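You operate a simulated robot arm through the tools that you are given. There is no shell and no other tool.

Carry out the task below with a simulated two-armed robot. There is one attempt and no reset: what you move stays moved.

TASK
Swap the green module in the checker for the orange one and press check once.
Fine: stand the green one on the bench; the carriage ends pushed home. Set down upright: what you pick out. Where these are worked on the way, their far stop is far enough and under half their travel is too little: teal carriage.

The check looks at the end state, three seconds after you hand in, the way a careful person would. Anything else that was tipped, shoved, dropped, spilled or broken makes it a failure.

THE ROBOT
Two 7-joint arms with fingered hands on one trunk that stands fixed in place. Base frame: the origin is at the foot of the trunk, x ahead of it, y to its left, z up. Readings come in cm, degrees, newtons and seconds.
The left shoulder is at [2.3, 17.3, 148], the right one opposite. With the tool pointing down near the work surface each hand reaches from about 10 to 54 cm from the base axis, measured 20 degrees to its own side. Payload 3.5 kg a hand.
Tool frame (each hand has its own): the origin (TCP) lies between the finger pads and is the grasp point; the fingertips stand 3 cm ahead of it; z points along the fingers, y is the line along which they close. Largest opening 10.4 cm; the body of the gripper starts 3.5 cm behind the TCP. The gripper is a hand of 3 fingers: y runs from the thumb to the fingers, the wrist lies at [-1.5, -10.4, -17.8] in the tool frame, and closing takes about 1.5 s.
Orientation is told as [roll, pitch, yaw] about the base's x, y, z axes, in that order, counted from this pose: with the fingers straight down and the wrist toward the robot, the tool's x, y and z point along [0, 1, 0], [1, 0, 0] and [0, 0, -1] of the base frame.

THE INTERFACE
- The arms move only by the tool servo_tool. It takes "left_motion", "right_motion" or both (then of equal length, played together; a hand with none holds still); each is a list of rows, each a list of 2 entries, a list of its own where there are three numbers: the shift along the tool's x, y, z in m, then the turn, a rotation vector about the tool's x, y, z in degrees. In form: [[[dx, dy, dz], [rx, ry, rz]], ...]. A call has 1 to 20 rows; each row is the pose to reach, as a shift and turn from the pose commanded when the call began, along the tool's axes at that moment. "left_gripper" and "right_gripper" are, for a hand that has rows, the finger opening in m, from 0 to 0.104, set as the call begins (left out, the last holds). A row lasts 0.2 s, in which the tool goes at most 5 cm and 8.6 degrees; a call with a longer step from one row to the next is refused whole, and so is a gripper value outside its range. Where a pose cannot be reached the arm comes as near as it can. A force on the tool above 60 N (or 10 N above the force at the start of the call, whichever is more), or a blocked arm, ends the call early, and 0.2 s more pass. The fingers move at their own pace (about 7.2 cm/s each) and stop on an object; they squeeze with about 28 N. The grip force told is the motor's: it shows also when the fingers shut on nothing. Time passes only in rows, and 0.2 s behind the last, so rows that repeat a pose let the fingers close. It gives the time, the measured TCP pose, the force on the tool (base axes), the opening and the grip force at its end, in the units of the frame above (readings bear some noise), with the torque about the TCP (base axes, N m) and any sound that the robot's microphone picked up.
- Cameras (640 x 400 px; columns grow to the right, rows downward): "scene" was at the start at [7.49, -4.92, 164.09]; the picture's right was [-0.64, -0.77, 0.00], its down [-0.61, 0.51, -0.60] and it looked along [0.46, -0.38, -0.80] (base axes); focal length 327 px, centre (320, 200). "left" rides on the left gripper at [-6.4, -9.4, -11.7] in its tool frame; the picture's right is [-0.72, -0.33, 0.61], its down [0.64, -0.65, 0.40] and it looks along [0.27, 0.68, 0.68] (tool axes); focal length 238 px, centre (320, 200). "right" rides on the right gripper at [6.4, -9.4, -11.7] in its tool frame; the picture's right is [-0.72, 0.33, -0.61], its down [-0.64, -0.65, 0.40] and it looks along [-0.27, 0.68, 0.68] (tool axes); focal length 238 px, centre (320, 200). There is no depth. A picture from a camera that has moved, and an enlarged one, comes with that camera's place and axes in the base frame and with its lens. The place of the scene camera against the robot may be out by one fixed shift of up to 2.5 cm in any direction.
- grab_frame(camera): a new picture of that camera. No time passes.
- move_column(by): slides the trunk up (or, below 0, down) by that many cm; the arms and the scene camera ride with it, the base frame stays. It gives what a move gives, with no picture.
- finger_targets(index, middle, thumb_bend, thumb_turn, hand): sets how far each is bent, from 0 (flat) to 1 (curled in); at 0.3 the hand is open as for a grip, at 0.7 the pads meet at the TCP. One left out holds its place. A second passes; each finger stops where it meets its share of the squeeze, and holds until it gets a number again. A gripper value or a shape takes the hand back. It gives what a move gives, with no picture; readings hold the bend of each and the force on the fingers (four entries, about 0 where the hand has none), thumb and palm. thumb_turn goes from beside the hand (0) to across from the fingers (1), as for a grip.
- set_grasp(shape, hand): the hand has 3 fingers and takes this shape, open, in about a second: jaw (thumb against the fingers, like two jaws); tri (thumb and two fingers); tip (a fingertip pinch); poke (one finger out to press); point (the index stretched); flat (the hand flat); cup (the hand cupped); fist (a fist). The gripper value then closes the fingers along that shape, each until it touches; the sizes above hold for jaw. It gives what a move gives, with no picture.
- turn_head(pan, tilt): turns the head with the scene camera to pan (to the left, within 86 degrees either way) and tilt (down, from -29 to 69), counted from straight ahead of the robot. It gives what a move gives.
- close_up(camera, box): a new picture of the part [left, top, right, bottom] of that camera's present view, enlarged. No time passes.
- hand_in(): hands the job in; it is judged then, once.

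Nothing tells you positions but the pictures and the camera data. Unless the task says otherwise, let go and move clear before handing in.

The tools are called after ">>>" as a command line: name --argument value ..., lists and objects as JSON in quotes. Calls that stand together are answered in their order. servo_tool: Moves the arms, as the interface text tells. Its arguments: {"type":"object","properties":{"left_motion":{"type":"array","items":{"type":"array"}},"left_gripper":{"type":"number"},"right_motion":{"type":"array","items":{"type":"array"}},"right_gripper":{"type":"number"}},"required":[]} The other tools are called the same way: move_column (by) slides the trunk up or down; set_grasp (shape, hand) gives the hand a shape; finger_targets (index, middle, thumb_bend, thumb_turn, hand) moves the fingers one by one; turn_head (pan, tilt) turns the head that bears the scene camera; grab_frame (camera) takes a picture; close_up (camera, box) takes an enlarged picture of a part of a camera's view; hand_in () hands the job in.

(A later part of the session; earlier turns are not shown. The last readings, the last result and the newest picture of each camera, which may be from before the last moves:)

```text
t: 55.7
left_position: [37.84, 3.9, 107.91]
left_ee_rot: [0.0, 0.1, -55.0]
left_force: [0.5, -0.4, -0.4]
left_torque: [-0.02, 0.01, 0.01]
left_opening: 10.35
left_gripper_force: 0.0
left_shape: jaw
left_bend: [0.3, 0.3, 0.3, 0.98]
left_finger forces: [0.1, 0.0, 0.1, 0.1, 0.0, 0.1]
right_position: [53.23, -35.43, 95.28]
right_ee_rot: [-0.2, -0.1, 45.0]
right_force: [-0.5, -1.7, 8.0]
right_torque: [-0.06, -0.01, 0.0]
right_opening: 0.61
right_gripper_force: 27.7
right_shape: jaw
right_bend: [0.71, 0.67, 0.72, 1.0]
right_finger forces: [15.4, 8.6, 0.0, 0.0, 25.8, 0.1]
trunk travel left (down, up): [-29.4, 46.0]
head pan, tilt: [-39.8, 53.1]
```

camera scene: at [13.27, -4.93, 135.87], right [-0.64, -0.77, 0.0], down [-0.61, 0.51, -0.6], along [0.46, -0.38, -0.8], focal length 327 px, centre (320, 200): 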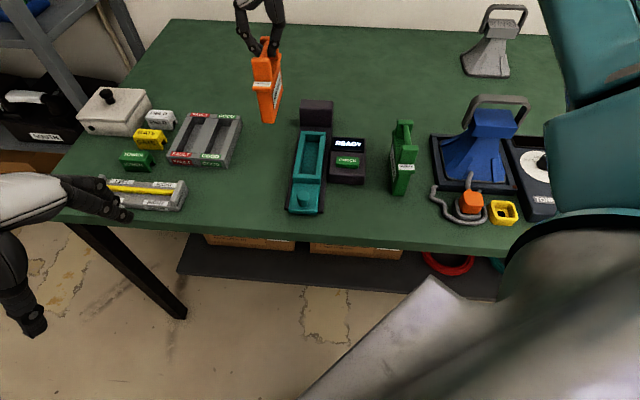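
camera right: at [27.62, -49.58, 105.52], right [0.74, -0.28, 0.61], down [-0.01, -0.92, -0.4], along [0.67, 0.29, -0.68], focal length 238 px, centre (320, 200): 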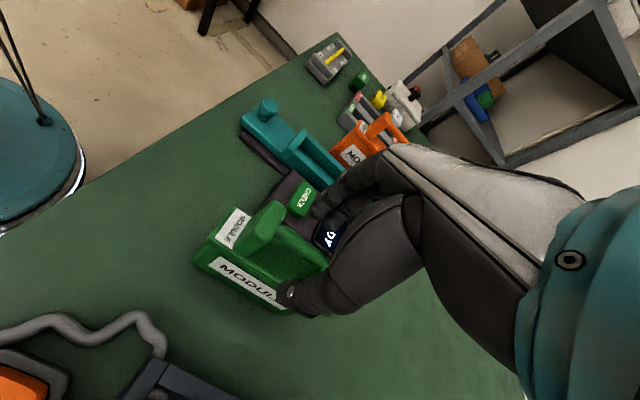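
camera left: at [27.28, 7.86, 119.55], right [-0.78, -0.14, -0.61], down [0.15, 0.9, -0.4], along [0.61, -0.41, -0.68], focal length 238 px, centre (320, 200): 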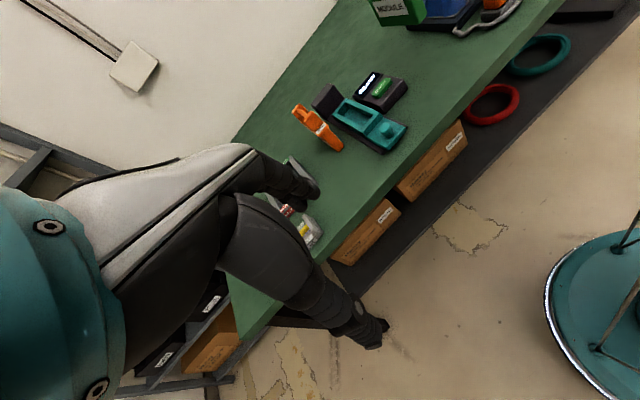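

Seated: the vertical force is now +8 N. I ease up 1.5 mm, open the fingers and rise.

>>> servo_tool --right_motion '[[[0, 0, -0.001], [0, 0, 0]], [[0, 0, -0.0015], [0, 0, 0]]]'

>>> servo_tool --right_motion '[[[0, 0, 0], [0, 0, 0]], [[0, 0, 0], [0, 0, 0]], [[0, 0, 0], [0, 0, 0]], [[0, 0, 0], [0, 0, 0]], [[0, 0, 0], [0, 0, 0]]]' --right_gripper 0.055

>>> servo_tool --right_motion '[[[0, 0, -0.015], [0, 0, 0]], [[0, 0, -0.035], [0, 0, 0]], [[0, 0, -0.06], [0, 0, 0]], [[0, 0, -0.09], [0, 0, 0]], [[0, 0, -0.11], [0, 0, 0]]]'

>>> close_up --camera "scene" --box '[260, 70, 430, 220]'

>>> close_up --camera "left" --box '[310, 50, 420, 150]'

>>> close_up --camera "right" --box '[140, 180, 380, 360]'

```text
t: 56.3
left_position: [37.98, 3.82, 107.99]
left_ee_rot: [0.0, 0.1, -55.0]
left_force: [0.2, -0.6, 0.7]
left_torque: [-0.06, 0.0, -0.03]
left_opening: 10.35
left_gripper_force: 0.1
left_shape: jaw
left_bend: [0.3, 0.3, 0.3, 0.98]
left_finger forces: [0.1, 0.0, 0.0, 0.1, 0.0, 0.0]
right_position: [53.17, -35.57, 95.45]
right_ee_rot: [-0.1, 0.1, 45.1]
right_force: [0.4, -2.0, 3.8]
right_torque: [-0.03, -0.03, 0.0]
right_opening: 0.64
right_gripper_force: 27.5
right_shape: jaw
right_bend: [0.71, 0.67, 0.72, 1.0]
right_finger forces: [16.4, 9.2, 0.0, 0.1, 26.8, 0.0]
trunk travel left (down, up): [-29.4, 46.0]
head pan, tilt: [-39.8, 53.1]
```

```text
t: 57.5
left_position: [37.93, 3.99, 107.91]
left_ee_rot: [0.0, 0.0, -55.0]
left_force: [-0.8, -0.1, 0.1]
left_torque: [0.01, 0.06, -0.03]
left_opening: 10.36
left_gripper_force: 0.1
left_shape: jaw
left_bend: [0.3, 0.3, 0.3, 0.98]
left_finger forces: [0.0, 0.0, 0.0, 0.0, 0.1, 0.1]
right_position: [53.2, -35.49, 95.37]
right_ee_rot: [0.0, 0.0, 45.1]
right_force: [0.0, -0.4, -0.2]
right_torque: [-0.03, 0.03, 0.0]
right_opening: 5.47
right_gripper_force: 0.1
right_shape: jaw
right_bend: [0.74, 0.43, 0.68, 1.0]
right_finger forces: [0.0, 0.1, 0.0, 0.1, 0.0, 0.0]
trunk travel left (down, up): [-29.4, 46.0]
head pan, tilt: [-39.8, 53.1]
```

```text
t: 58.7
left_position: [37.85, 3.89, 107.98]
left_ee_rot: [-0.1, 0.1, -55.0]
left_force: [-0.7, 0.7, -0.4]
left_torque: [0.0, -0.02, 0.0]
left_opening: 10.4
left_gripper_force: 0.0
left_shape: jaw
left_bend: [0.3, 0.3, 0.3, 0.98]
left_finger forces: [0.0, 0.0, 0.1, 0.1, 0.1, 0.1]
right_position: [53.27, -35.57, 106.44]
right_ee_rot: [0.1, 0.0, 45.0]
right_force: [0.3, -0.5, 0.2]
right_torque: [-0.03, 0.01, -0.02]
right_opening: 5.46
right_gripper_force: 0.0
right_shape: jaw
right_bend: [0.74, 0.43, 0.68, 1.0]
right_finger forces: [0.0, 0.0, 0.1, 0.0, 0.0, 0.0]
trunk travel left (down, up): [-29.4, 46.0]
head pan, tilt: [-39.8, 53.1]
```

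```text
2.67 times, centred on (345, 145) of scene
camera zoom: at [13.23, -4.91, 135.87], right [-0.64, -0.77, 0.0], down [-0.61, 0.51, -0.6], along [0.46, -0.38, -0.8], focal length 871 px, centre (253, 347)
```

zoom: 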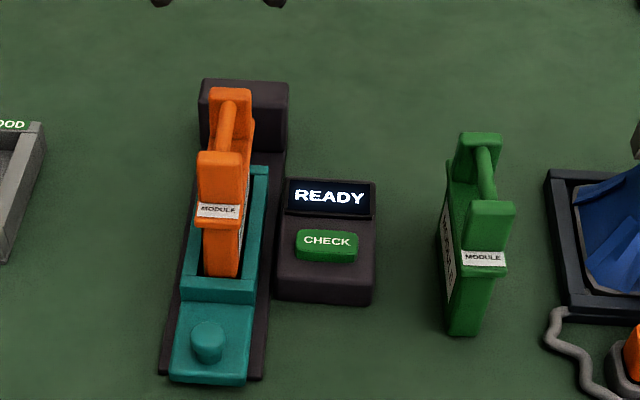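

```text
4.00 times, centred on (365, 100) of left
camera zoom: at [27.26, 7.89, 119.55], right [-0.78, -0.15, -0.61], down [0.15, 0.9, -0.4], along [0.61, -0.41, -0.68], focal length 953 px, centre (140, 600)
```

zoom: 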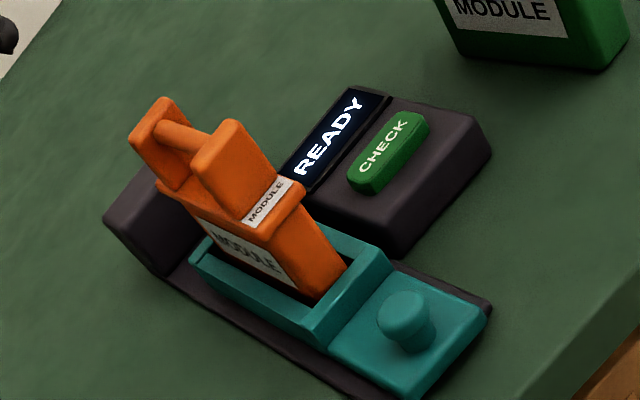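

```text
2.22 times, centred on (260, 270) of right
camera zoom: at [42.0, -37.5, 118.14], right [0.74, -0.28, 0.61], down [-0.01, -0.91, -0.4], along [0.67, 0.29, -0.68], focal length 530 px, centre (453, 44)
```

zoom: 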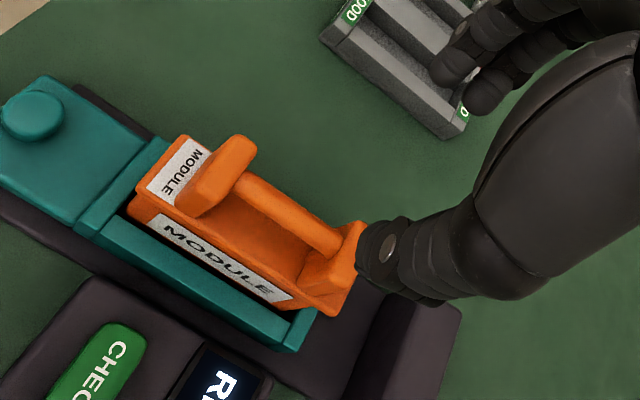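

The orange module is seated upright and the green one still stands. Next I go back to the knob, now near (43.9, -26.6), to push the carriage home.

>>> servo_tool --right_motion '[[[0.02, 0, 0], [0, 0, 0]], [[0.05, -0.001, 0], [0, 0, 0]], [[0.08, -0.002, 0], [0, 0, 0]], [[0.11, -0.0025, 0], [0, 0, 0]], [[0.129, -0.0028, 0], [0, 0, 0]], [[0.129, -0.0028, 0.03], [0, 0, 0]], [[0.129, -0.0028, 0.065], [0, 0, 0]], [[0.129, -0.0028, 0.1], [0, 0, 0]]]' --right_gripper 0.06

>>> close_up --camera "scene" --box '[260, 120, 360, 230]'

>>> close_up --camera "left" --box '[330, 65, 430, 160]'

>>> close_up --camera "right" --box '[160, 180, 400, 360]'

```text
t: 60.5
left_position: [37.96, 3.79, 107.88]
left_ee_rot: [0.1, 0.0, -55.0]
left_force: [-0.7, -0.3, 0.4]
left_torque: [-0.01, 0.0, 0.02]
left_opening: 10.39
left_gripper_force: 0.0
left_shape: jaw
left_bend: [0.3, 0.3, 0.3, 0.98]
left_finger forces: [0.0, 0.0, 0.1, 0.0, 0.0, 0.0]
right_position: [43.69, -26.59, 96.35]
right_ee_rot: [0.0, 0.0, 45.1]
right_force: [0.8, -0.3, 0.0]
right_torque: [0.02, 0.0, 0.02]
right_opening: 5.94
right_gripper_force: 0.0
right_shape: jaw
right_bend: [0.74, 0.42, 0.66, 1.0]
right_finger forces: [0.0, 0.0, 0.0, 0.1, 0.1, 0.0]
trunk travel left (down, up): [-29.4, 46.0]
head pan, tilt: [-39.8, 53.1]
```

```text
3.64 times, centred on (310, 175) of scene
camera zoom: at [13.3, -4.97, 135.86], right [-0.64, -0.77, 0.0], down [-0.61, 0.51, -0.6], along [0.46, -0.38, -0.8], focal length 1188 px, centre (356, 291)
```

zoom: 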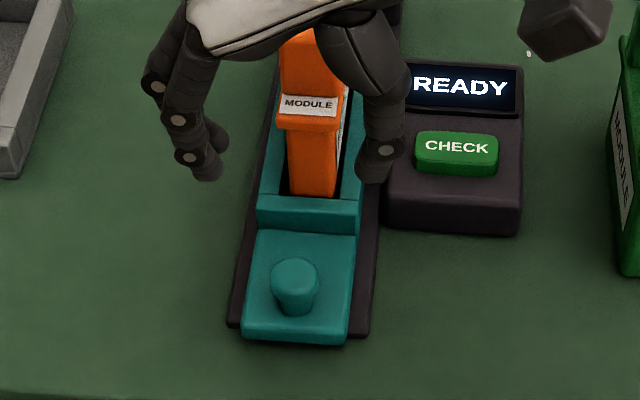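

```text
4.21 times, centred on (380, 112) of left
camera zoom: at [27.32, 7.84, 119.53], right [-0.78, -0.14, -0.61], down [0.15, 0.9, -0.4], along [0.61, -0.41, -0.68], focal length 1004 px, centre (67, 568)
```

zoom: 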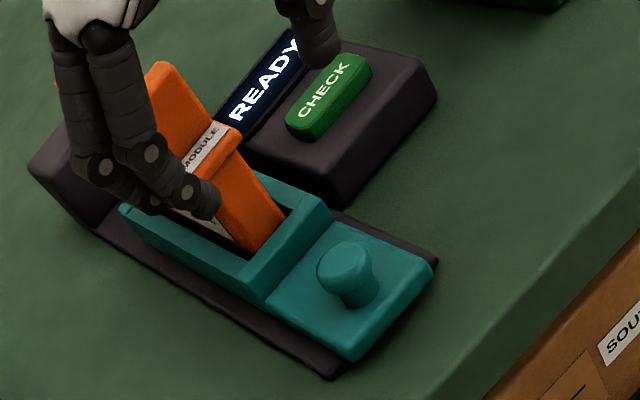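

```text
2.22 times, centred on (280, 270) of right
camera zoom: at [32.69, -28.63, 108.09], right [0.74, -0.28, 0.61], down [-0.01, -0.91, -0.4], along [0.67, 0.29, -0.68], focal length 530 px, centre (409, 44)
```

zoom: 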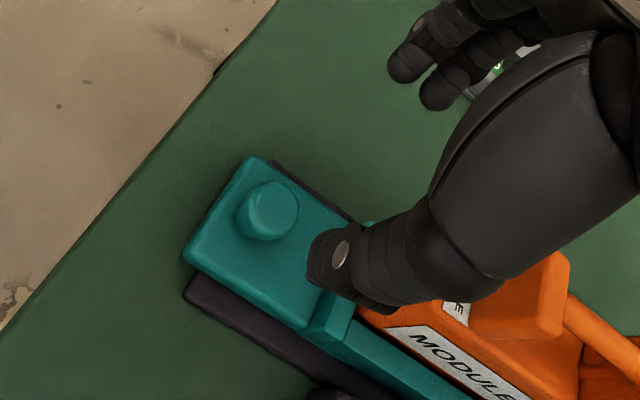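

The knob top is at about (44.0, -26.5), so I shift slightly and lower around it, then grip.

>>> servo_tool --right_motion '[[[-0.001, 0.0028, 0.02], [0, 0, 0]], [[-0.001, 0.0028, 0.04], [0, 0, 0]], [[-0.001, 0.0028, 0.06], [0, 0, 0]], [[-0.001, 0.0028, 0.077], [0, 0, 0]], [[-0.001, 0.0028, 0.09], [0, 0, 0]], [[-0.001, 0.0028, 0.099], [0, 0, 0]]]'

>>> close_up --camera "scene" --box '[260, 120, 360, 230]'

>>> close_up --camera "left" --box '[330, 65, 430, 160]'

>>> close_up --camera "right" --box '[160, 180, 400, 360]'

```text
t: 61.9
left_position: [38.05, 3.84, 107.89]
left_ee_rot: [0.0, 0.0, -55.0]
left_force: [0.6, 0.6, -0.4]
left_torque: [0.01, -0.01, -0.03]
left_opening: 10.35
left_gripper_force: 0.1
left_shape: jaw
left_bend: [0.3, 0.3, 0.3, 0.98]
left_finger forces: [0.0, 0.0, 0.0, 0.0, 0.0, 0.0]
right_position: [44.07, -26.56, 86.57]
right_ee_rot: [-0.1, -0.1, 45.1]
right_force: [0.4, 0.2, 0.1]
right_torque: [0.03, 0.0, -0.03]
right_opening: 5.96
right_gripper_force: 0.0
right_shape: jaw
right_bend: [0.74, 0.42, 0.66, 1.0]
right_finger forces: [0.0, 0.0, 0.0, 0.1, 0.0, 0.1]
trunk travel left (down, up): [-29.4, 46.0]
head pan, tilt: [-39.8, 53.1]
```

```text
3.64 times, centred on (310, 175) of scene
camera zoom: at [13.25, -4.92, 135.87], right [-0.64, -0.77, 0.0], down [-0.61, 0.51, -0.6], along [0.46, -0.38, -0.8], focal length 1188 px, centre (356, 291)
```

zoom: 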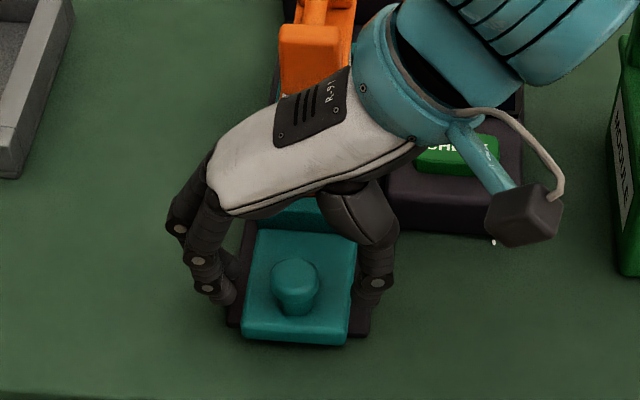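

```text
4.21 times, centred on (380, 112) of left
camera zoom: at [27.27, 7.88, 119.55], right [-0.78, -0.15, -0.61], down [0.15, 0.9, -0.4], along [0.61, -0.41, -0.68], focal length 1004 px, centre (67, 568)
```

zoom: 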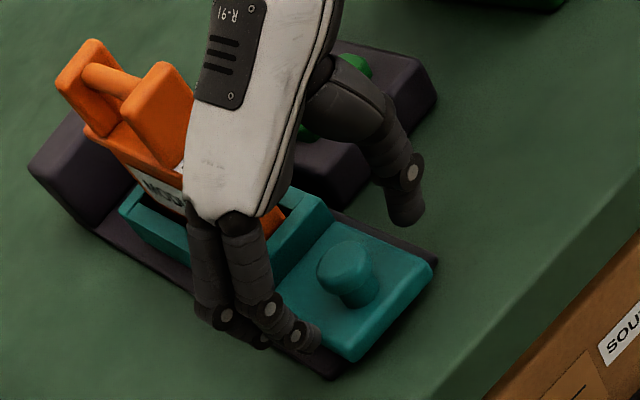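

```text
2.22 times, centred on (280, 270) of right
camera zoom: at [32.92, -28.54, 98.18], right [0.74, -0.28, 0.61], down [-0.01, -0.92, -0.4], along [0.67, 0.29, -0.68], focal length 530 px, centre (409, 44)
```

zoom: 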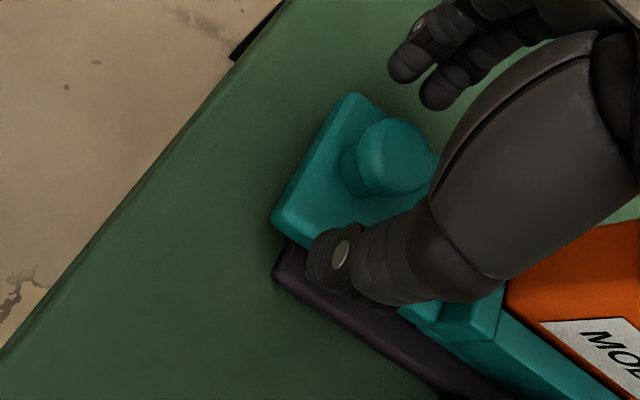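

The hand straddles the knob just like the first time. I close on it.

>>> servo_tool --right_motion '[[[0, 0, 0], [0, 0, 0]], [[0, 0, 0], [0, 0, 0]], [[0, 0, 0], [0, 0, 0]], [[0, 0, 0], [0, 0, 0]], [[0, 0, 0], [0, 0, 0]], [[0, 0, 0], [0, 0, 0]], [[0, 0, 0], [0, 0, 0]]]' --right_gripper 0.0

>>> close_up --camera "scene" --box '[260, 120, 360, 230]'

```text
t: 63.5
left_position: [37.87, 3.91, 108.01]
left_ee_rot: [0.0, 0.0, -54.9]
left_force: [-0.2, 0.4, -0.7]
left_torque: [-0.01, 0.0, -0.01]
left_opening: 10.38
left_gripper_force: 0.1
left_shape: jaw
left_bend: [0.3, 0.3, 0.3, 0.98]
left_finger forces: [0.1, 0.0, 0.0, 0.0, 0.0, 0.0]
right_position: [43.99, -26.47, 86.43]
right_ee_rot: [0.0, 0.1, 45.1]
right_force: [-2.2, -0.4, -3.1]
right_torque: [-0.01, 0.06, 0.01]
right_opening: 1.71
right_gripper_force: 27.8
right_shape: jaw
right_bend: [0.73, 0.6, 0.74, 1.0]
right_finger forces: [13.1, 9.1, 0.1, 0.1, 24.2, 0.0]
trunk travel left (down, up): [-29.4, 46.0]
head pan, tilt: [-39.8, 53.1]
```

```text
3.64 times, centred on (310, 175) of scene
camera zoom: at [13.24, -4.93, 135.87], right [-0.64, -0.77, 0.0], down [-0.61, 0.51, -0.6], along [0.46, -0.38, -0.8], focal length 1188 px, centre (356, 291)
```

zoom: 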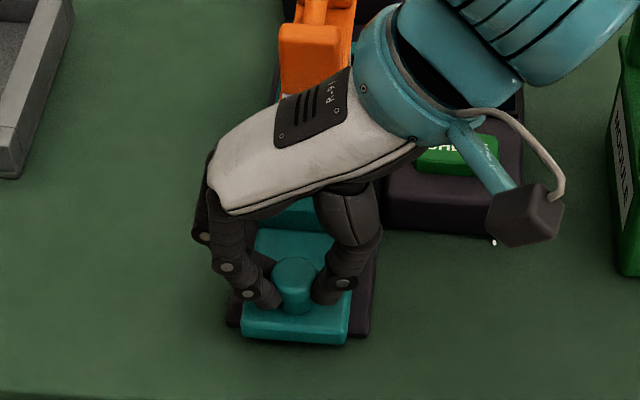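

The knob is held. I push the carriage toward home slowly, 4.6 cm first.

>>> servo_tool --right_motion '[[[-0.003, 0, 0], [0, 0, 0]], [[-0.007, 0, 0], [0, 0, 0]], [[-0.012, 0, 0], [0, 0, 0]], [[-0.017, 0, 0], [0, 0, 0]], [[-0.022, 0, 0], [0, 0, 0]], [[-0.027, 0, 0], [0, 0, 0]], [[-0.032, 0, 0], [0, 0, 0]], [[-0.037, 0, 0], [0, 0, 0]], [[-0.042, 0, 0], [0, 0, 0]], [[-0.046, 0, 0], [0, 0, 0]]]'

>>> close_up --camera "scene" --box '[250, 90, 370, 220]'

>>> close_up --camera "left" --box '[310, 50, 420, 160]'

```text
t: 65.7
left_position: [37.99, 3.94, 107.91]
left_ee_rot: [0.0, 0.0, -55.0]
left_force: [0.5, 0.7, 0.7]
left_torque: [0.0, 0.03, -0.01]
left_opening: 10.36
left_gripper_force: 0.0
left_shape: jaw
left_bend: [0.3, 0.3, 0.3, 0.98]
left_finger forces: [0.0, 0.0, 0.0, 0.1, 0.0, 0.0]
right_position: [47.42, -29.89, 86.51]
right_ee_rot: [-0.1, 0.0, 45.1]
right_force: [-0.7, -2.7, -4.5]
right_torque: [-0.09, 0.03, 0.01]
right_opening: 1.73
right_gripper_force: 27.8
right_shape: jaw
right_bend: [0.73, 0.6, 0.74, 1.0]
right_finger forces: [11.9, 9.9, 0.1, 0.0, 25.0, 0.1]
trunk travel left (down, up): [-29.4, 46.0]
head pan, tilt: [-39.8, 53.1]
```

```text
3.08 times, centred on (310, 155) of scene
camera zoom: at [13.26, -4.97, 135.87], right [-0.64, -0.77, 0.0], down [-0.61, 0.51, -0.6], along [0.46, -0.38, -0.8], focal length 1005 px, centre (351, 338)
```

zoom: 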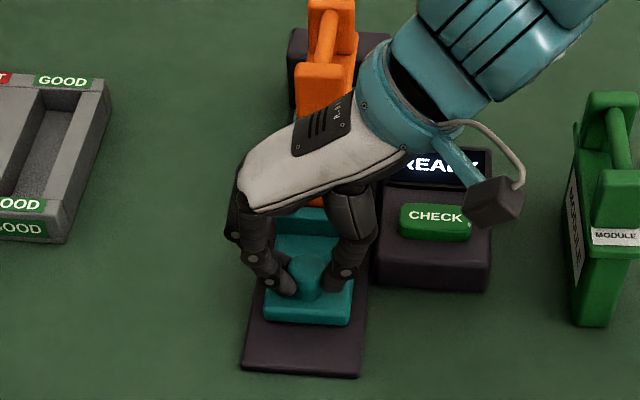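

```text
3.64 times, centred on (365, 105) of left
camera zoom: at [27.29, 7.84, 119.55], right [-0.78, -0.14, -0.61], down [0.15, 0.9, -0.4], along [0.61, -0.41, -0.68], focal length 867 px, centre (156, 546)
```

zoom: 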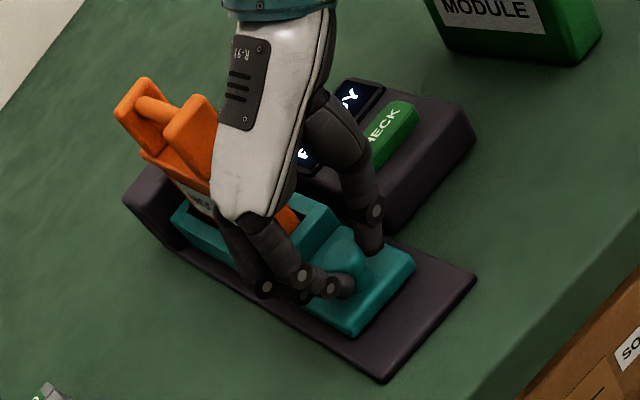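

The carriage follows and is nearly home. I push the last few millimetres, watching for the stop force.

>>> servo_tool --right_motion '[[[-0.002, 0, 0], [0, 0, 0]], [[-0.004, 0, 0], [0, 0, 0]]]'

>>> servo_tool --right_motion '[[[-0.001, 0, 0], [0, 0, 0]], [[-0.002, 0, 0], [0, 0, 0]]]'

```text
t: 66.3
left_position: [38.06, 3.82, 107.95]
left_ee_rot: [0.0, 0.0, -55.1]
left_force: [-0.1, 0.3, 0.1]
left_torque: [0.0, -0.01, 0.0]
left_opening: 10.38
left_gripper_force: 0.1
left_shape: jaw
left_bend: [0.3, 0.3, 0.3, 0.98]
left_finger forces: [0.0, 0.0, 0.1, 0.0, 0.1, 0.0]
right_position: [47.53, -29.93, 86.52]
right_ee_rot: [0.1, 0.0, 45.2]
right_force: [-4.6, -0.7, -2.5]
right_torque: [-0.01, 0.06, 0.03]
right_opening: 1.75
right_gripper_force: 28.3
right_shape: jaw
right_bend: [0.73, 0.6, 0.74, 1.0]
right_finger forces: [13.8, 9.3, 0.0, 0.1, 26.0, 0.0]
trunk travel left (down, up): [-29.4, 46.0]
head pan, tilt: [-39.8, 53.1]
```

```text
t: 66.9
left_position: [37.91, 3.88, 107.83]
left_ee_rot: [0.0, 0.0, -55.1]
left_force: [-0.5, 0.0, 0.3]
left_torque: [-0.03, 0.0, 0.0]
left_opening: 10.34
left_gripper_force: 0.1
left_shape: jaw
left_bend: [0.3, 0.3, 0.3, 0.98]
left_finger forces: [0.1, 0.1, 0.0, 0.0, 0.1, 0.0]
right_position: [47.68, -30.06, 86.48]
right_ee_rot: [0.2, -0.1, 45.3]
right_force: [-9.0, 5.6, -4.5]
right_torque: [0.15, 0.21, 0.07]
right_opening: 1.72
right_gripper_force: 27.5
right_shape: jaw
right_bend: [0.73, 0.6, 0.74, 1.0]
right_finger forces: [17.1, 8.2, 0.0, 0.0, 26.1, 0.1]
trunk travel left (down, up): [-29.4, 46.0]
head pan, tilt: [-39.8, 53.1]
```

The reaction rose to about 10 N: the home stop. I push 2 mm more to be sure, then check the picture.

>>> servo_tool --right_motion '[[[-0.001, 0, 0], [0, 0, 0]], [[-0.002, 0, 0], [0, 0, 0]]]'

>>> close_up --camera "scene" --box '[250, 90, 370, 220]'

>>> close_up --camera "left" --box '[310, 50, 420, 160]'

```text
t: 67.5
left_position: [37.76, 3.95, 108.01]
left_ee_rot: [0.0, -0.1, -55.0]
left_force: [0.2, 0.5, -0.6]
left_torque: [0.03, 0.03, 0.01]
left_opening: 10.34
left_gripper_force: 0.1
left_shape: jaw
left_bend: [0.3, 0.3, 0.3, 0.98]
left_finger forces: [0.0, 0.1, 0.0, 0.0, 0.1, 0.0]
right_position: [47.78, -30.08, 86.58]
right_ee_rot: [0.2, 0.1, 45.2]
right_force: [-15.0, 10.9, -4.4]
right_torque: [0.24, 0.37, 0.17]
right_opening: 1.72
right_gripper_force: 27.6
right_shape: jaw
right_bend: [0.73, 0.6, 0.74, 1.0]
right_finger forces: [20.8, 7.3, 0.0, 0.1, 26.6, 0.0]
trunk travel left (down, up): [-29.4, 46.0]
head pan, tilt: [-39.8, 53.1]
```

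```text
3.08 times, centred on (310, 155) of scene
camera zoom: at [13.12, -4.82, 135.89], right [-0.64, -0.77, 0.0], down [-0.61, 0.51, -0.6], along [0.46, -0.38, -0.8], focal length 1005 px, centre (351, 338)
```

zoom: 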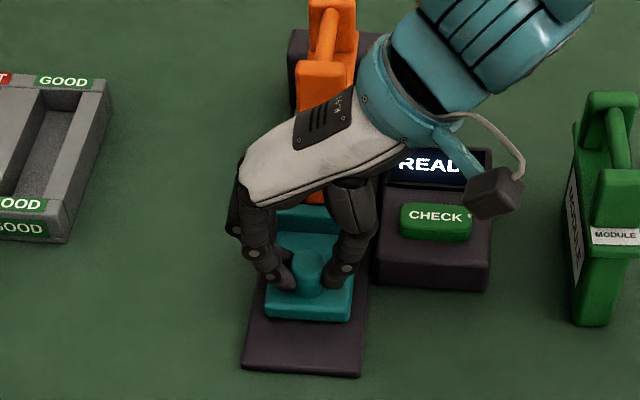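

```text
3.64 times, centred on (365, 105) of left
camera zoom: at [27.16, 7.97, 119.57], right [-0.78, -0.15, -0.61], down [0.15, 0.9, -0.4], along [0.61, -0.41, -0.68], focal length 867 px, centre (156, 546)
```

zoom: 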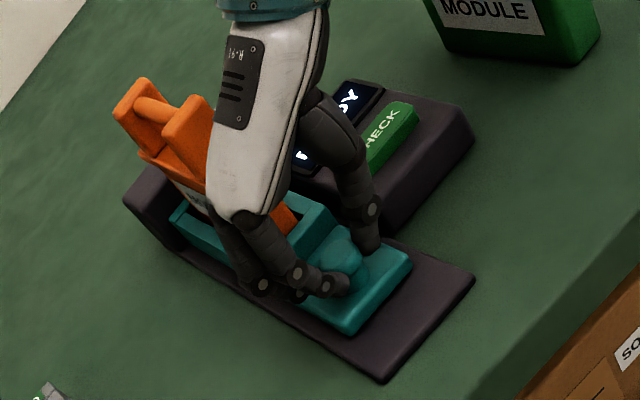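

About 18 N against the stop, so the carriage is home. I back the command off 3 mm to unload, open the fingers and rise.

>>> servo_tool --right_motion '[[[0.0015, 0, 0], [0, 0, 0]], [[0.003, 0, 0], [0, 0, 0]]]'

>>> servo_tool --right_motion '[[[0, 0, 0], [0, 0, 0]], [[0, 0, 0], [0, 0, 0]], [[0, 0, 0], [0, 0, 0]], [[0, 0, 0], [0, 0, 0]], [[0, 0, 0], [0, 0, 0]], [[0, 0, -0.02], [0, 0, 0]], [[0, 0, -0.05], [0, 0, 0]], [[0, 0, -0.085], [0, 0, 0]], [[0, 0, -0.12], [0, 0, 0]], [[0, 0, -0.15], [0, 0, 0]]]' --right_gripper 0.06

>>> close_up --camera "scene" --box '[250, 90, 370, 220]'

>>> close_up --camera "left" --box '[310, 50, 420, 160]'

>>> grab_frame --camera "right"

```text
t: 68.1
left_position: [38.03, 3.91, 107.79]
left_ee_rot: [0.0, -0.1, -54.9]
left_force: [0.0, -0.2, -0.2]
left_torque: [0.03, 0.02, -0.01]
left_opening: 10.38
left_gripper_force: 0.1
left_shape: jaw
left_bend: [0.3, 0.3, 0.3, 0.98]
left_finger forces: [0.0, 0.0, 0.0, 0.0, 0.0, 0.0]
right_position: [47.78, -30.02, 86.57]
right_ee_rot: [-0.1, 0.0, 45.1]
right_force: [-9.4, 7.2, -7.3]
right_torque: [0.21, 0.23, 0.13]
right_opening: 1.73
right_gripper_force: 28.7
right_shape: jaw
right_bend: [0.73, 0.6, 0.74, 1.0]
right_finger forces: [18.2, 8.2, 0.0, 0.0, 25.2, 0.0]
trunk travel left (down, up): [-29.4, 46.0]
head pan, tilt: [-39.8, 53.1]
```

```text
t: 70.3
left_position: [37.87, 3.79, 107.88]
left_ee_rot: [-0.1, 0.0, -55.0]
left_force: [0.5, -0.2, 0.8]
left_torque: [0.04, 0.03, 0.04]
left_opening: 10.35
left_gripper_force: 0.1
left_shape: jaw
left_bend: [0.3, 0.3, 0.3, 0.98]
left_finger forces: [0.1, 0.0, 0.0, 0.0, 0.0, 0.0]
right_position: [47.6, -30.1, 101.55]
right_ee_rot: [-0.1, 0.0, 45.0]
right_force: [-0.6, -0.8, 0.5]
right_torque: [0.01, -0.04, 0.0]
right_opening: 5.94
right_gripper_force: 0.0
right_shape: jaw
right_bend: [0.74, 0.42, 0.66, 1.0]
right_finger forces: [0.1, 0.1, 0.0, 0.0, 0.0, 0.0]
trunk travel left (down, up): [-29.4, 46.0]
head pan, tilt: [-39.8, 53.1]
```

```text
3.08 times, centred on (310, 155) of scene
camera zoom: at [13.2, -4.92, 135.88], right [-0.64, -0.77, 0.0], down [-0.61, 0.51, -0.6], along [0.46, -0.38, -0.8], focal length 1005 px, centre (351, 338)
```

zoom: 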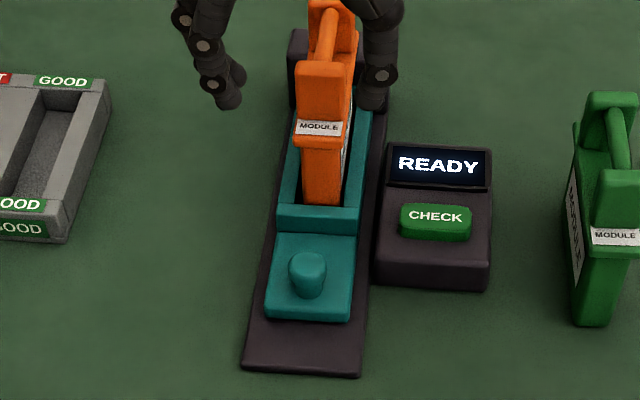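

```text
3.64 times, centred on (365, 105) of left
camera zoom: at [27.23, 7.88, 119.56], right [-0.78, -0.15, -0.61], down [0.15, 0.9, -0.4], along [0.61, -0.41, -0.68], focal length 867 px, centre (156, 546)
```

zoom: 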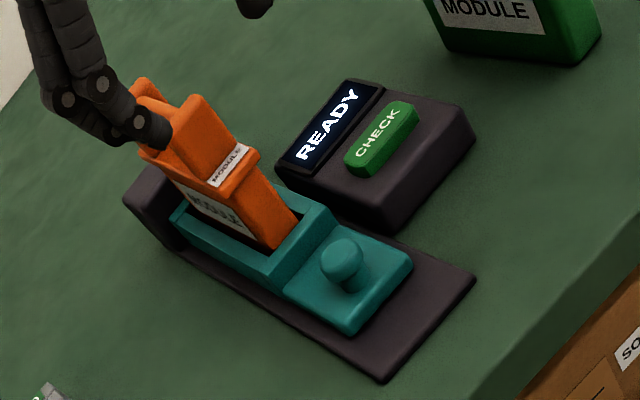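

```text
taken
camera right: at [36.44, -32.14, 113.26], right [0.74, -0.28, 0.61], down [-0.01, -0.91, -0.4], along [0.67, 0.29, -0.68], focal length 238 px, centre (320, 200)
```

right: 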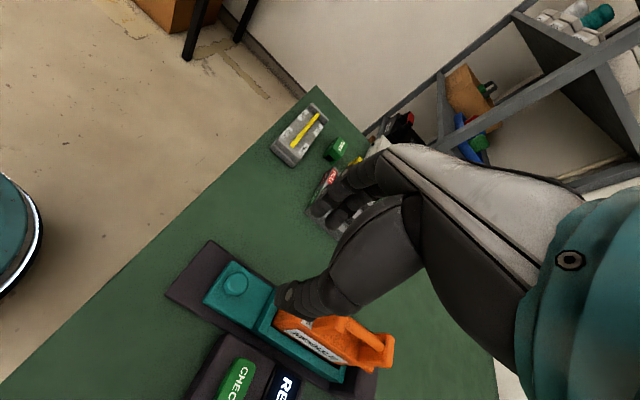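

The carriage is home with the orange module in it, and the display still reads READY. I move the right hand up and over the CHECK button, staying high.

>>> servo_tool --right_motion '[[[0, 0, -0.025], [0, 0, 0]], [[0, 0, -0.05], [0, 0, 0]], [[-0.015, -0.025, -0.05], [0, 0, 0]], [[-0.035, -0.05, -0.05], [0, 0, 0]], [[-0.06, -0.082, -0.05], [0, 0, 0]]]'

>>> set_grasp --hand "right" --shape "poke"

>>> grab_frame --camera "scene"

>>> close_up --camera "left" --box '[290, 0, 430, 120]'

>>> grab_frame --camera "right"

```text
t: 71.5
left_position: [37.93, 3.71, 107.94]
left_ee_rot: [0.0, 0.0, -55.0]
left_force: [-0.4, -0.5, -0.3]
left_torque: [0.05, 0.02, -0.01]
left_opening: 10.36
left_gripper_force: 0.1
left_shape: jaw
left_bend: [0.3, 0.3, 0.3, 0.98]
left_finger forces: [0.0, 0.0, 0.1, 0.0, 0.0, 0.0]
right_position: [46.05, -40.29, 106.57]
right_ee_rot: [0.0, -0.1, 45.0]
right_force: [0.3, -0.4, -0.3]
right_torque: [0.02, 0.04, 0.0]
right_opening: 6.0
right_gripper_force: 0.0
right_shape: jaw
right_bend: [0.74, 0.42, 0.66, 1.0]
right_finger forces: [0.0, 0.1, 0.0, 0.1, 0.0, 0.0]
trunk travel left (down, up): [-29.4, 46.0]
head pan, tilt: [-39.8, 53.1]
```

```text
t: 72.4
left_position: [38.04, 3.84, 107.92]
left_ee_rot: [0.0, 0.1, -55.1]
left_force: [-0.4, -0.4, 0.2]
left_torque: [0.01, 0.05, -0.03]
left_opening: 10.39
left_gripper_force: 0.0
left_shape: jaw
left_bend: [0.3, 0.3, 0.3, 0.98]
left_finger forces: [0.1, 0.0, 0.0, 0.0, 0.1, 0.1]
right_position: [46.05, -40.07, 106.48]
right_ee_rot: [0.0, 0.0, 45.1]
right_force: [0.2, 0.4, 0.1]
right_torque: [-0.01, -0.02, -0.02]
right_opening: 0.01
right_gripper_force: 0.1
right_shape: poke
right_bend: [0.7, 0.7, 1.0, 1.0]
right_finger forces: [0.0, 0.1, 0.0, 0.0, 0.0, 0.1]
trunk travel left (down, up): [-29.4, 46.0]
head pan, tilt: [-39.8, 53.1]
```

```text
taken
camera scene: at [13.25, -4.91, 135.87], right [-0.64, -0.77, 0.0], down [-0.61, 0.51, -0.6], along [0.46, -0.38, -0.8], focal length 327 px, centre (320, 200)
```

scene: 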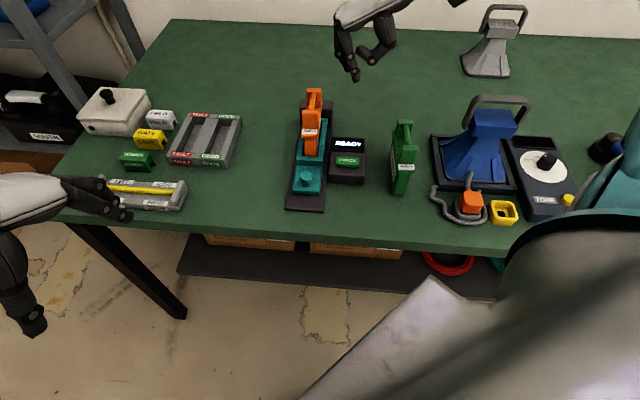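

```text
3.33 times, centred on (360, 60) of left
camera zoom: at [27.28, 7.9, 119.55], right [-0.78, -0.15, -0.61], down [0.15, 0.9, -0.4], along [0.61, -0.41, -0.68], focal length 794 px, centre (187, 667)
```

zoom: 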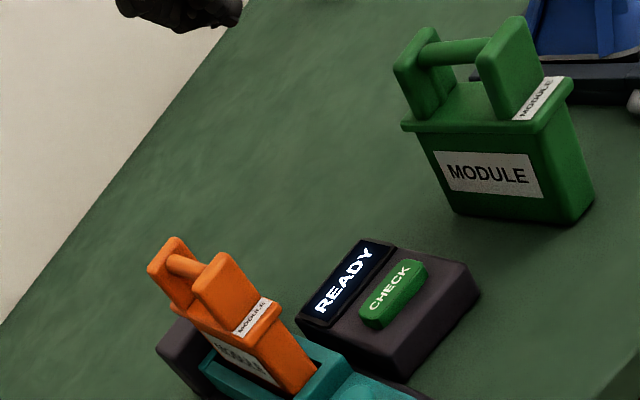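

```text
taken
camera right: at [34.9, -42.19, 118.24], right [0.74, -0.28, 0.61], down [-0.01, -0.92, -0.4], along [0.67, 0.29, -0.68], focal length 238 px, centre (320, 200)
```

right: 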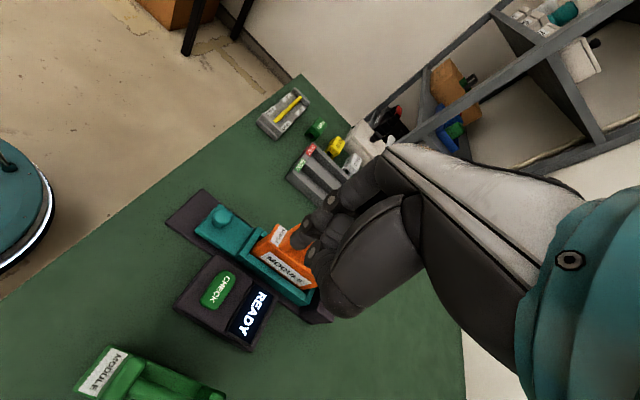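

The hand is over the checker and the poke shape is set; the press tip seems about 2.6 cm below the TCP. I zoom in on the hand to see it well.

>>> close_up --camera "scene" --box '[320, 0, 420, 100]'

>>> close_up --camera "right" --box '[180, 180, 400, 340]'

>>> close_up --camera "scene" --box '[240, 80, 400, 230]'

```text
4.00 times, centred on (370, 50) of scene
camera zoom: at [13.25, -4.91, 135.87], right [-0.64, -0.77, 0.0], down [-0.61, 0.51, -0.6], along [0.46, -0.38, -0.8], focal length 1307 px, centre (120, 800)
```

zoom: 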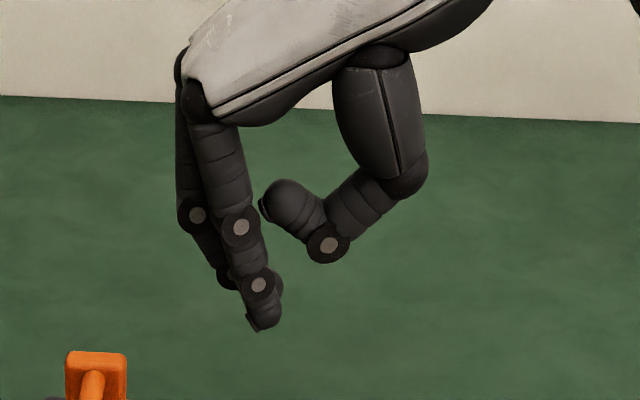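

```text
2.50 times, centred on (290, 260) of right
camera zoom: at [34.9, -42.19, 118.24], right [0.74, -0.28, 0.61], down [-0.01, -0.92, -0.4], along [0.67, 0.29, -0.68], focal length 596 px, centre (395, 50)
```

zoom: 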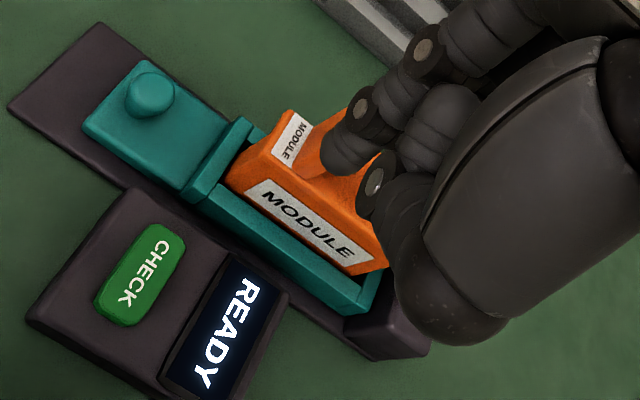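

```text
2.67 times, centred on (320, 155) of scene
camera zoom: at [13.25, -4.91, 135.87], right [-0.64, -0.77, 0.0], down [-0.61, 0.51, -0.6], along [0.46, -0.38, -0.8], focal length 871 px, centre (320, 320)
```

zoom: 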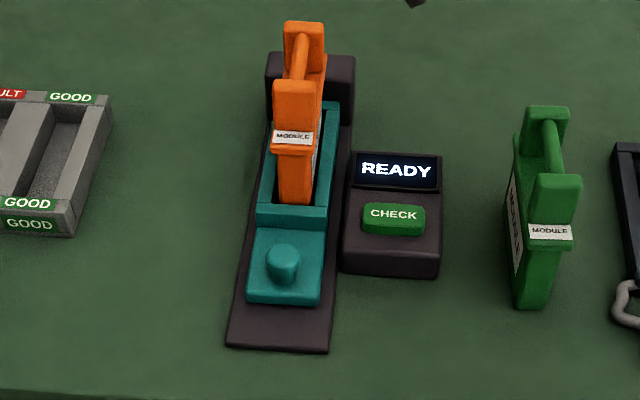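

The scene view at the same zoom as before shows the carriage exactly where it was at the start, so it is home. For a single clean tip I curl the middle finger away and keep the index out.

>>> finger_targets --hand "right" --index 0.65 --middle 1.0 --thumb_bend 1.0 --thumb_turn 1.0

>>> close_up --camera "scene" --box '[320, 0, 420, 100]'

>>> close_up --camera "right" --box '[180, 180, 400, 340]'

```text
t: 73.4
left_position: [38.03, 3.84, 107.83]
left_ee_rot: [0.0, 0.0, -55.0]
left_force: [0.2, -0.2, 0.1]
left_torque: [-0.02, 0.0, 0.04]
left_opening: 10.37
left_gripper_force: 0.1
left_shape: jaw
left_bend: [0.3, 0.3, 0.3, 0.98]
left_finger forces: [0.0, 0.1, 0.1, 0.0, 0.0, 0.0]
right_position: [45.96, -40.15, 106.56]
right_ee_rot: [-0.1, 0.0, 45.0]
right_force: [-0.3, 0.8, -0.2]
right_torque: [-0.03, -0.01, 0.02]
right_opening: 2.25
right_gripper_force: 0.0
right_shape: fingers
right_bend: [0.38, 1.0, 1.0, 1.0]
right_finger forces: [0.0, 0.1, 0.1, 0.1, 0.1, 0.0]
trunk travel left (down, up): [-29.4, 46.0]
head pan, tilt: [-39.8, 53.1]
```

```text
4.00 times, centred on (370, 50) of scene
camera zoom: at [13.25, -4.92, 135.87], right [-0.64, -0.77, 0.0], down [-0.61, 0.51, -0.6], along [0.46, -0.38, -0.8], focal length 1307 px, centre (120, 800)
```

zoom: 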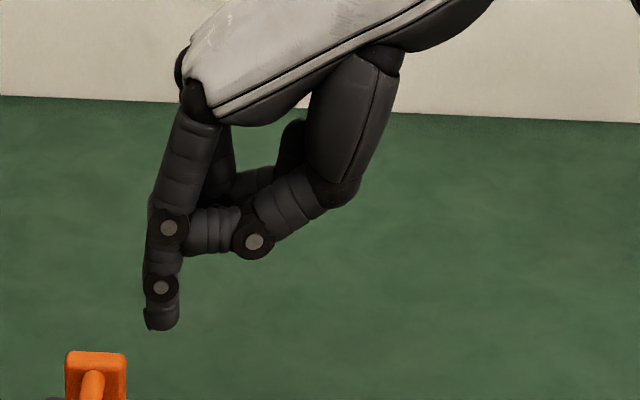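

```text
2.50 times, centred on (290, 260) of right
camera zoom: at [34.9, -42.23, 118.24], right [0.74, -0.28, 0.61], down [-0.01, -0.91, -0.4], along [0.67, 0.29, -0.68], focal length 596 px, centre (395, 50)
```

zoom: 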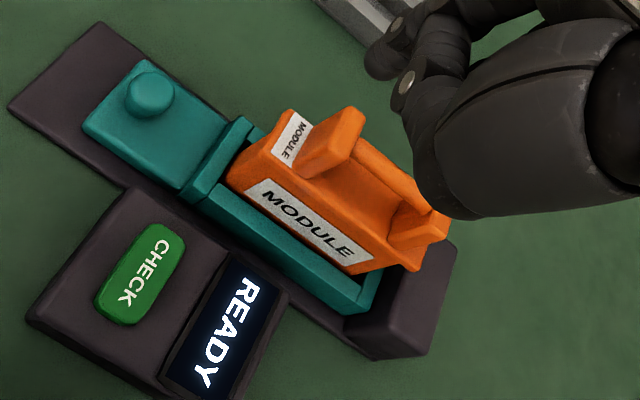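

The index ended up off to the side, and with this hand yaw the thumb would come close to the standing green module. I go back to the poke shape and turn the hand by -90 degrees (wrist toward the near edge), high above everything.

>>> set_grasp --hand "right" --shape "poke"

>>> servo_tool --right_motion '[[[0, 0, -0.01], [0, 0, 7.5]], [[0, 0, -0.02], [0, 0, 15]], [[0, 0, -0.03], [0, 0, 22.5]], [[0, 0, -0.03], [0, 0, 30]], [[0, 0, -0.03], [0, 0, 37.5]], [[0, 0, -0.03], [0, 0, 45]], [[0, 0, -0.03], [0, 0, 52.5]], [[0, 0, -0.03], [0, 0, 60]], [[0, 0, -0.03], [0, 0, 67.5]], [[0, 0, -0.03], [0, 0, 75]], [[0, 0, -0.03], [0, 0, 82.5]], [[0, 0, -0.03], [0, 0, 90]]]'

>>> grab_frame --camera "scene"

>>> grab_frame --camera "right"

>>> grab_frame --camera "left"

```text
t: 74.3
left_position: [37.94, 3.91, 107.9]
left_ee_rot: [-0.1, 0.0, -54.9]
left_force: [-0.9, 0.0, -0.6]
left_torque: [-0.03, 0.0, 0.01]
left_opening: 10.37
left_gripper_force: 0.0
left_shape: jaw
left_bend: [0.3, 0.3, 0.3, 0.98]
left_finger forces: [0.1, 0.1, 0.1, 0.1, 0.0, 0.1]
right_position: [46.03, -40.0, 106.46]
right_ee_rot: [-0.1, 0.1, 45.1]
right_force: [-0.3, -0.2, 0.3]
right_torque: [-0.04, 0.01, 0.0]
right_opening: 0.0
right_gripper_force: 0.0
right_shape: poke
right_bend: [0.7, 0.7, 1.0, 1.0]
right_finger forces: [0.1, 0.0, 0.1, 0.1, 0.0, 0.0]
trunk travel left (down, up): [-29.4, 46.0]
head pan, tilt: [-39.8, 53.1]
```

```text
t: 77.1
left_position: [37.99, 3.72, 107.92]
left_ee_rot: [0.2, 0.1, -55.0]
left_force: [0.1, -0.3, 0.2]
left_torque: [0.02, 0.01, 0.0]
left_opening: 10.38
left_gripper_force: 0.1
left_shape: jaw
left_bend: [0.3, 0.3, 0.3, 0.98]
left_finger forces: [0.0, 0.0, 0.0, 0.0, 0.1, 0.0]
right_position: [49.38, -41.66, 111.97]
right_ee_rot: [-6.2, -13.4, -32.4]
right_force: [0.2, -0.1, -0.7]
right_torque: [0.01, -0.02, 0.03]
right_opening: 0.0
right_gripper_force: 0.0
right_shape: poke
right_bend: [0.7, 0.7, 1.0, 1.0]
right_finger forces: [0.0, 0.0, 0.0, 0.1, 0.0, 0.1]
right hand out of reach, approached as far as the arm can: row 6, 7, 8, 9, 10, 11
trunk travel left (down, up): [-29.4, 46.0]
head pan, tilt: [-39.8, 53.1]
stopped in row 12 (right hand): the arm was blocked; the commanded pose is now the measured one
```

```text
taken
camera scene: at [13.28, -5.1, 135.85], right [-0.64, -0.77, 0.0], down [-0.61, 0.51, -0.6], along [0.46, -0.38, -0.8], focal length 327 px, centre (320, 200)
```

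scene: 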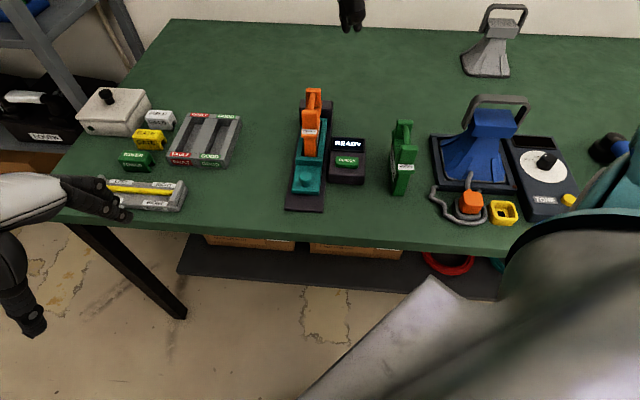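

```text
taken
camera right: at [43.68, -28.86, 120.47], right [-0.22, -0.63, 0.74], down [-0.84, -0.28, -0.48], along [0.51, -0.72, -0.47], focal length 238 px, centre (320, 200)
```

right: 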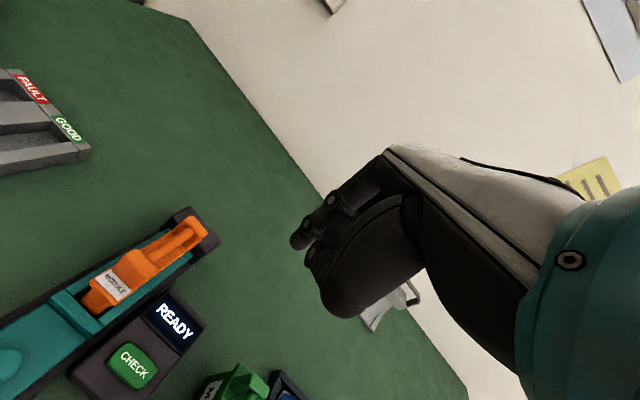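

```text
taken
camera left: at [27.31, 7.74, 119.54], right [-0.78, -0.14, -0.61], down [0.15, 0.9, -0.4], along [0.61, -0.4, -0.68], focal length 238 px, centre (320, 200)
```

left: 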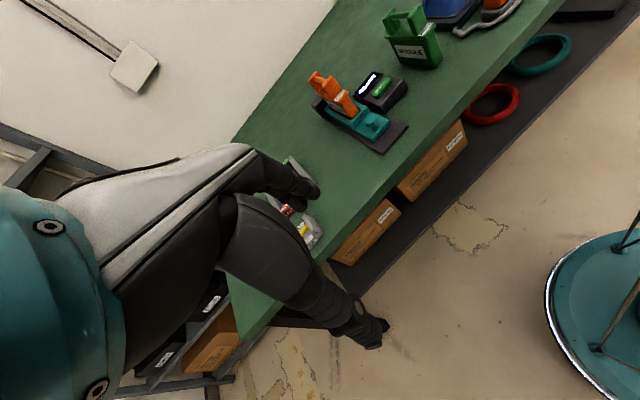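

The arm could not turn that far and stopped on its own limit, touching nothing. I bring the hand back to yaw +15 degrees, vertical, which lay within reach, still high above the checker.

>>> servo_tool --right_motion '[[[0.0007, -0.0066, 0.0035], [1.26, 1.42, -5.98]], [[0.0014, -0.0132, 0.007], [2.52, 2.84, -11.96]], [[0.0021, -0.0198, 0.0104], [3.78, 4.26, -17.94]], [[0.0028, -0.0265, 0.0139], [5.04, 5.68, -23.93]], [[0.0035, -0.0331, 0.0174], [6.29, 7.1, -29.91]], [[0.0042, -0.0397, 0.0209], [7.55, 8.52, -35.89]], [[0.0048, -0.0463, 0.0243], [8.81, 9.94, -41.87]], [[0.0055, -0.0529, 0.0278], [10.07, 11.36, -47.85]], [[0.0055, -0.0529, 0.0278], [10.07, 11.36, -47.85]]]'

>>> grab_frame --camera "scene"

>>> grab_frame --camera "right"

```text
t: 79.1
left_position: [37.99, 3.8, 107.95]
left_ee_rot: [0.0, 0.0, -55.1]
left_force: [0.1, -0.2, 0.2]
left_torque: [-0.01, -0.04, 0.03]
left_opening: 10.37
left_gripper_force: 0.1
left_shape: jaw
left_bend: [0.3, 0.3, 0.3, 0.98]
left_finger forces: [0.0, 0.0, 0.0, 0.0, 0.0, 0.1]
right_position: [45.74, -38.74, 108.11]
right_ee_rot: [-0.1, 0.0, 15.0]
right_force: [0.4, -0.5, 0.5]
right_torque: [-0.02, 0.01, -0.01]
right_opening: 0.0
right_gripper_force: 0.0
right_shape: poke
right_bend: [0.7, 0.7, 1.0, 1.0]
right_finger forces: [0.0, 0.0, 0.1, 0.0, 0.0, 0.0]
trunk travel left (down, up): [-29.4, 46.0]
head pan, tilt: [-39.8, 53.1]
```

```text
taken
camera scene: at [13.24, -4.9, 135.87], right [-0.64, -0.77, 0.0], down [-0.61, 0.51, -0.6], along [0.46, -0.38, -0.8], focal length 327 px, centre (320, 200)
```

scene: 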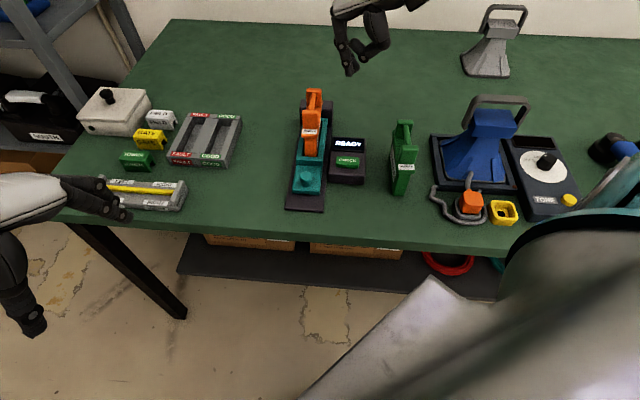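

```text
taken
camera right: at [35.02, -35.02, 119.81], right [0.5, -0.61, 0.62], down [-0.46, -0.79, -0.4], along [0.73, -0.08, -0.68], focal length 238 px, centre (320, 200)
```

right: 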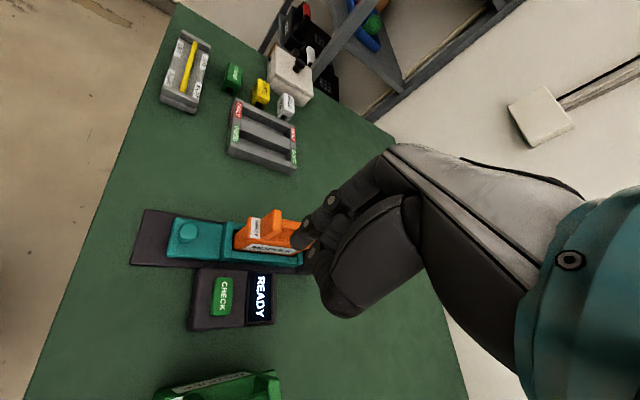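

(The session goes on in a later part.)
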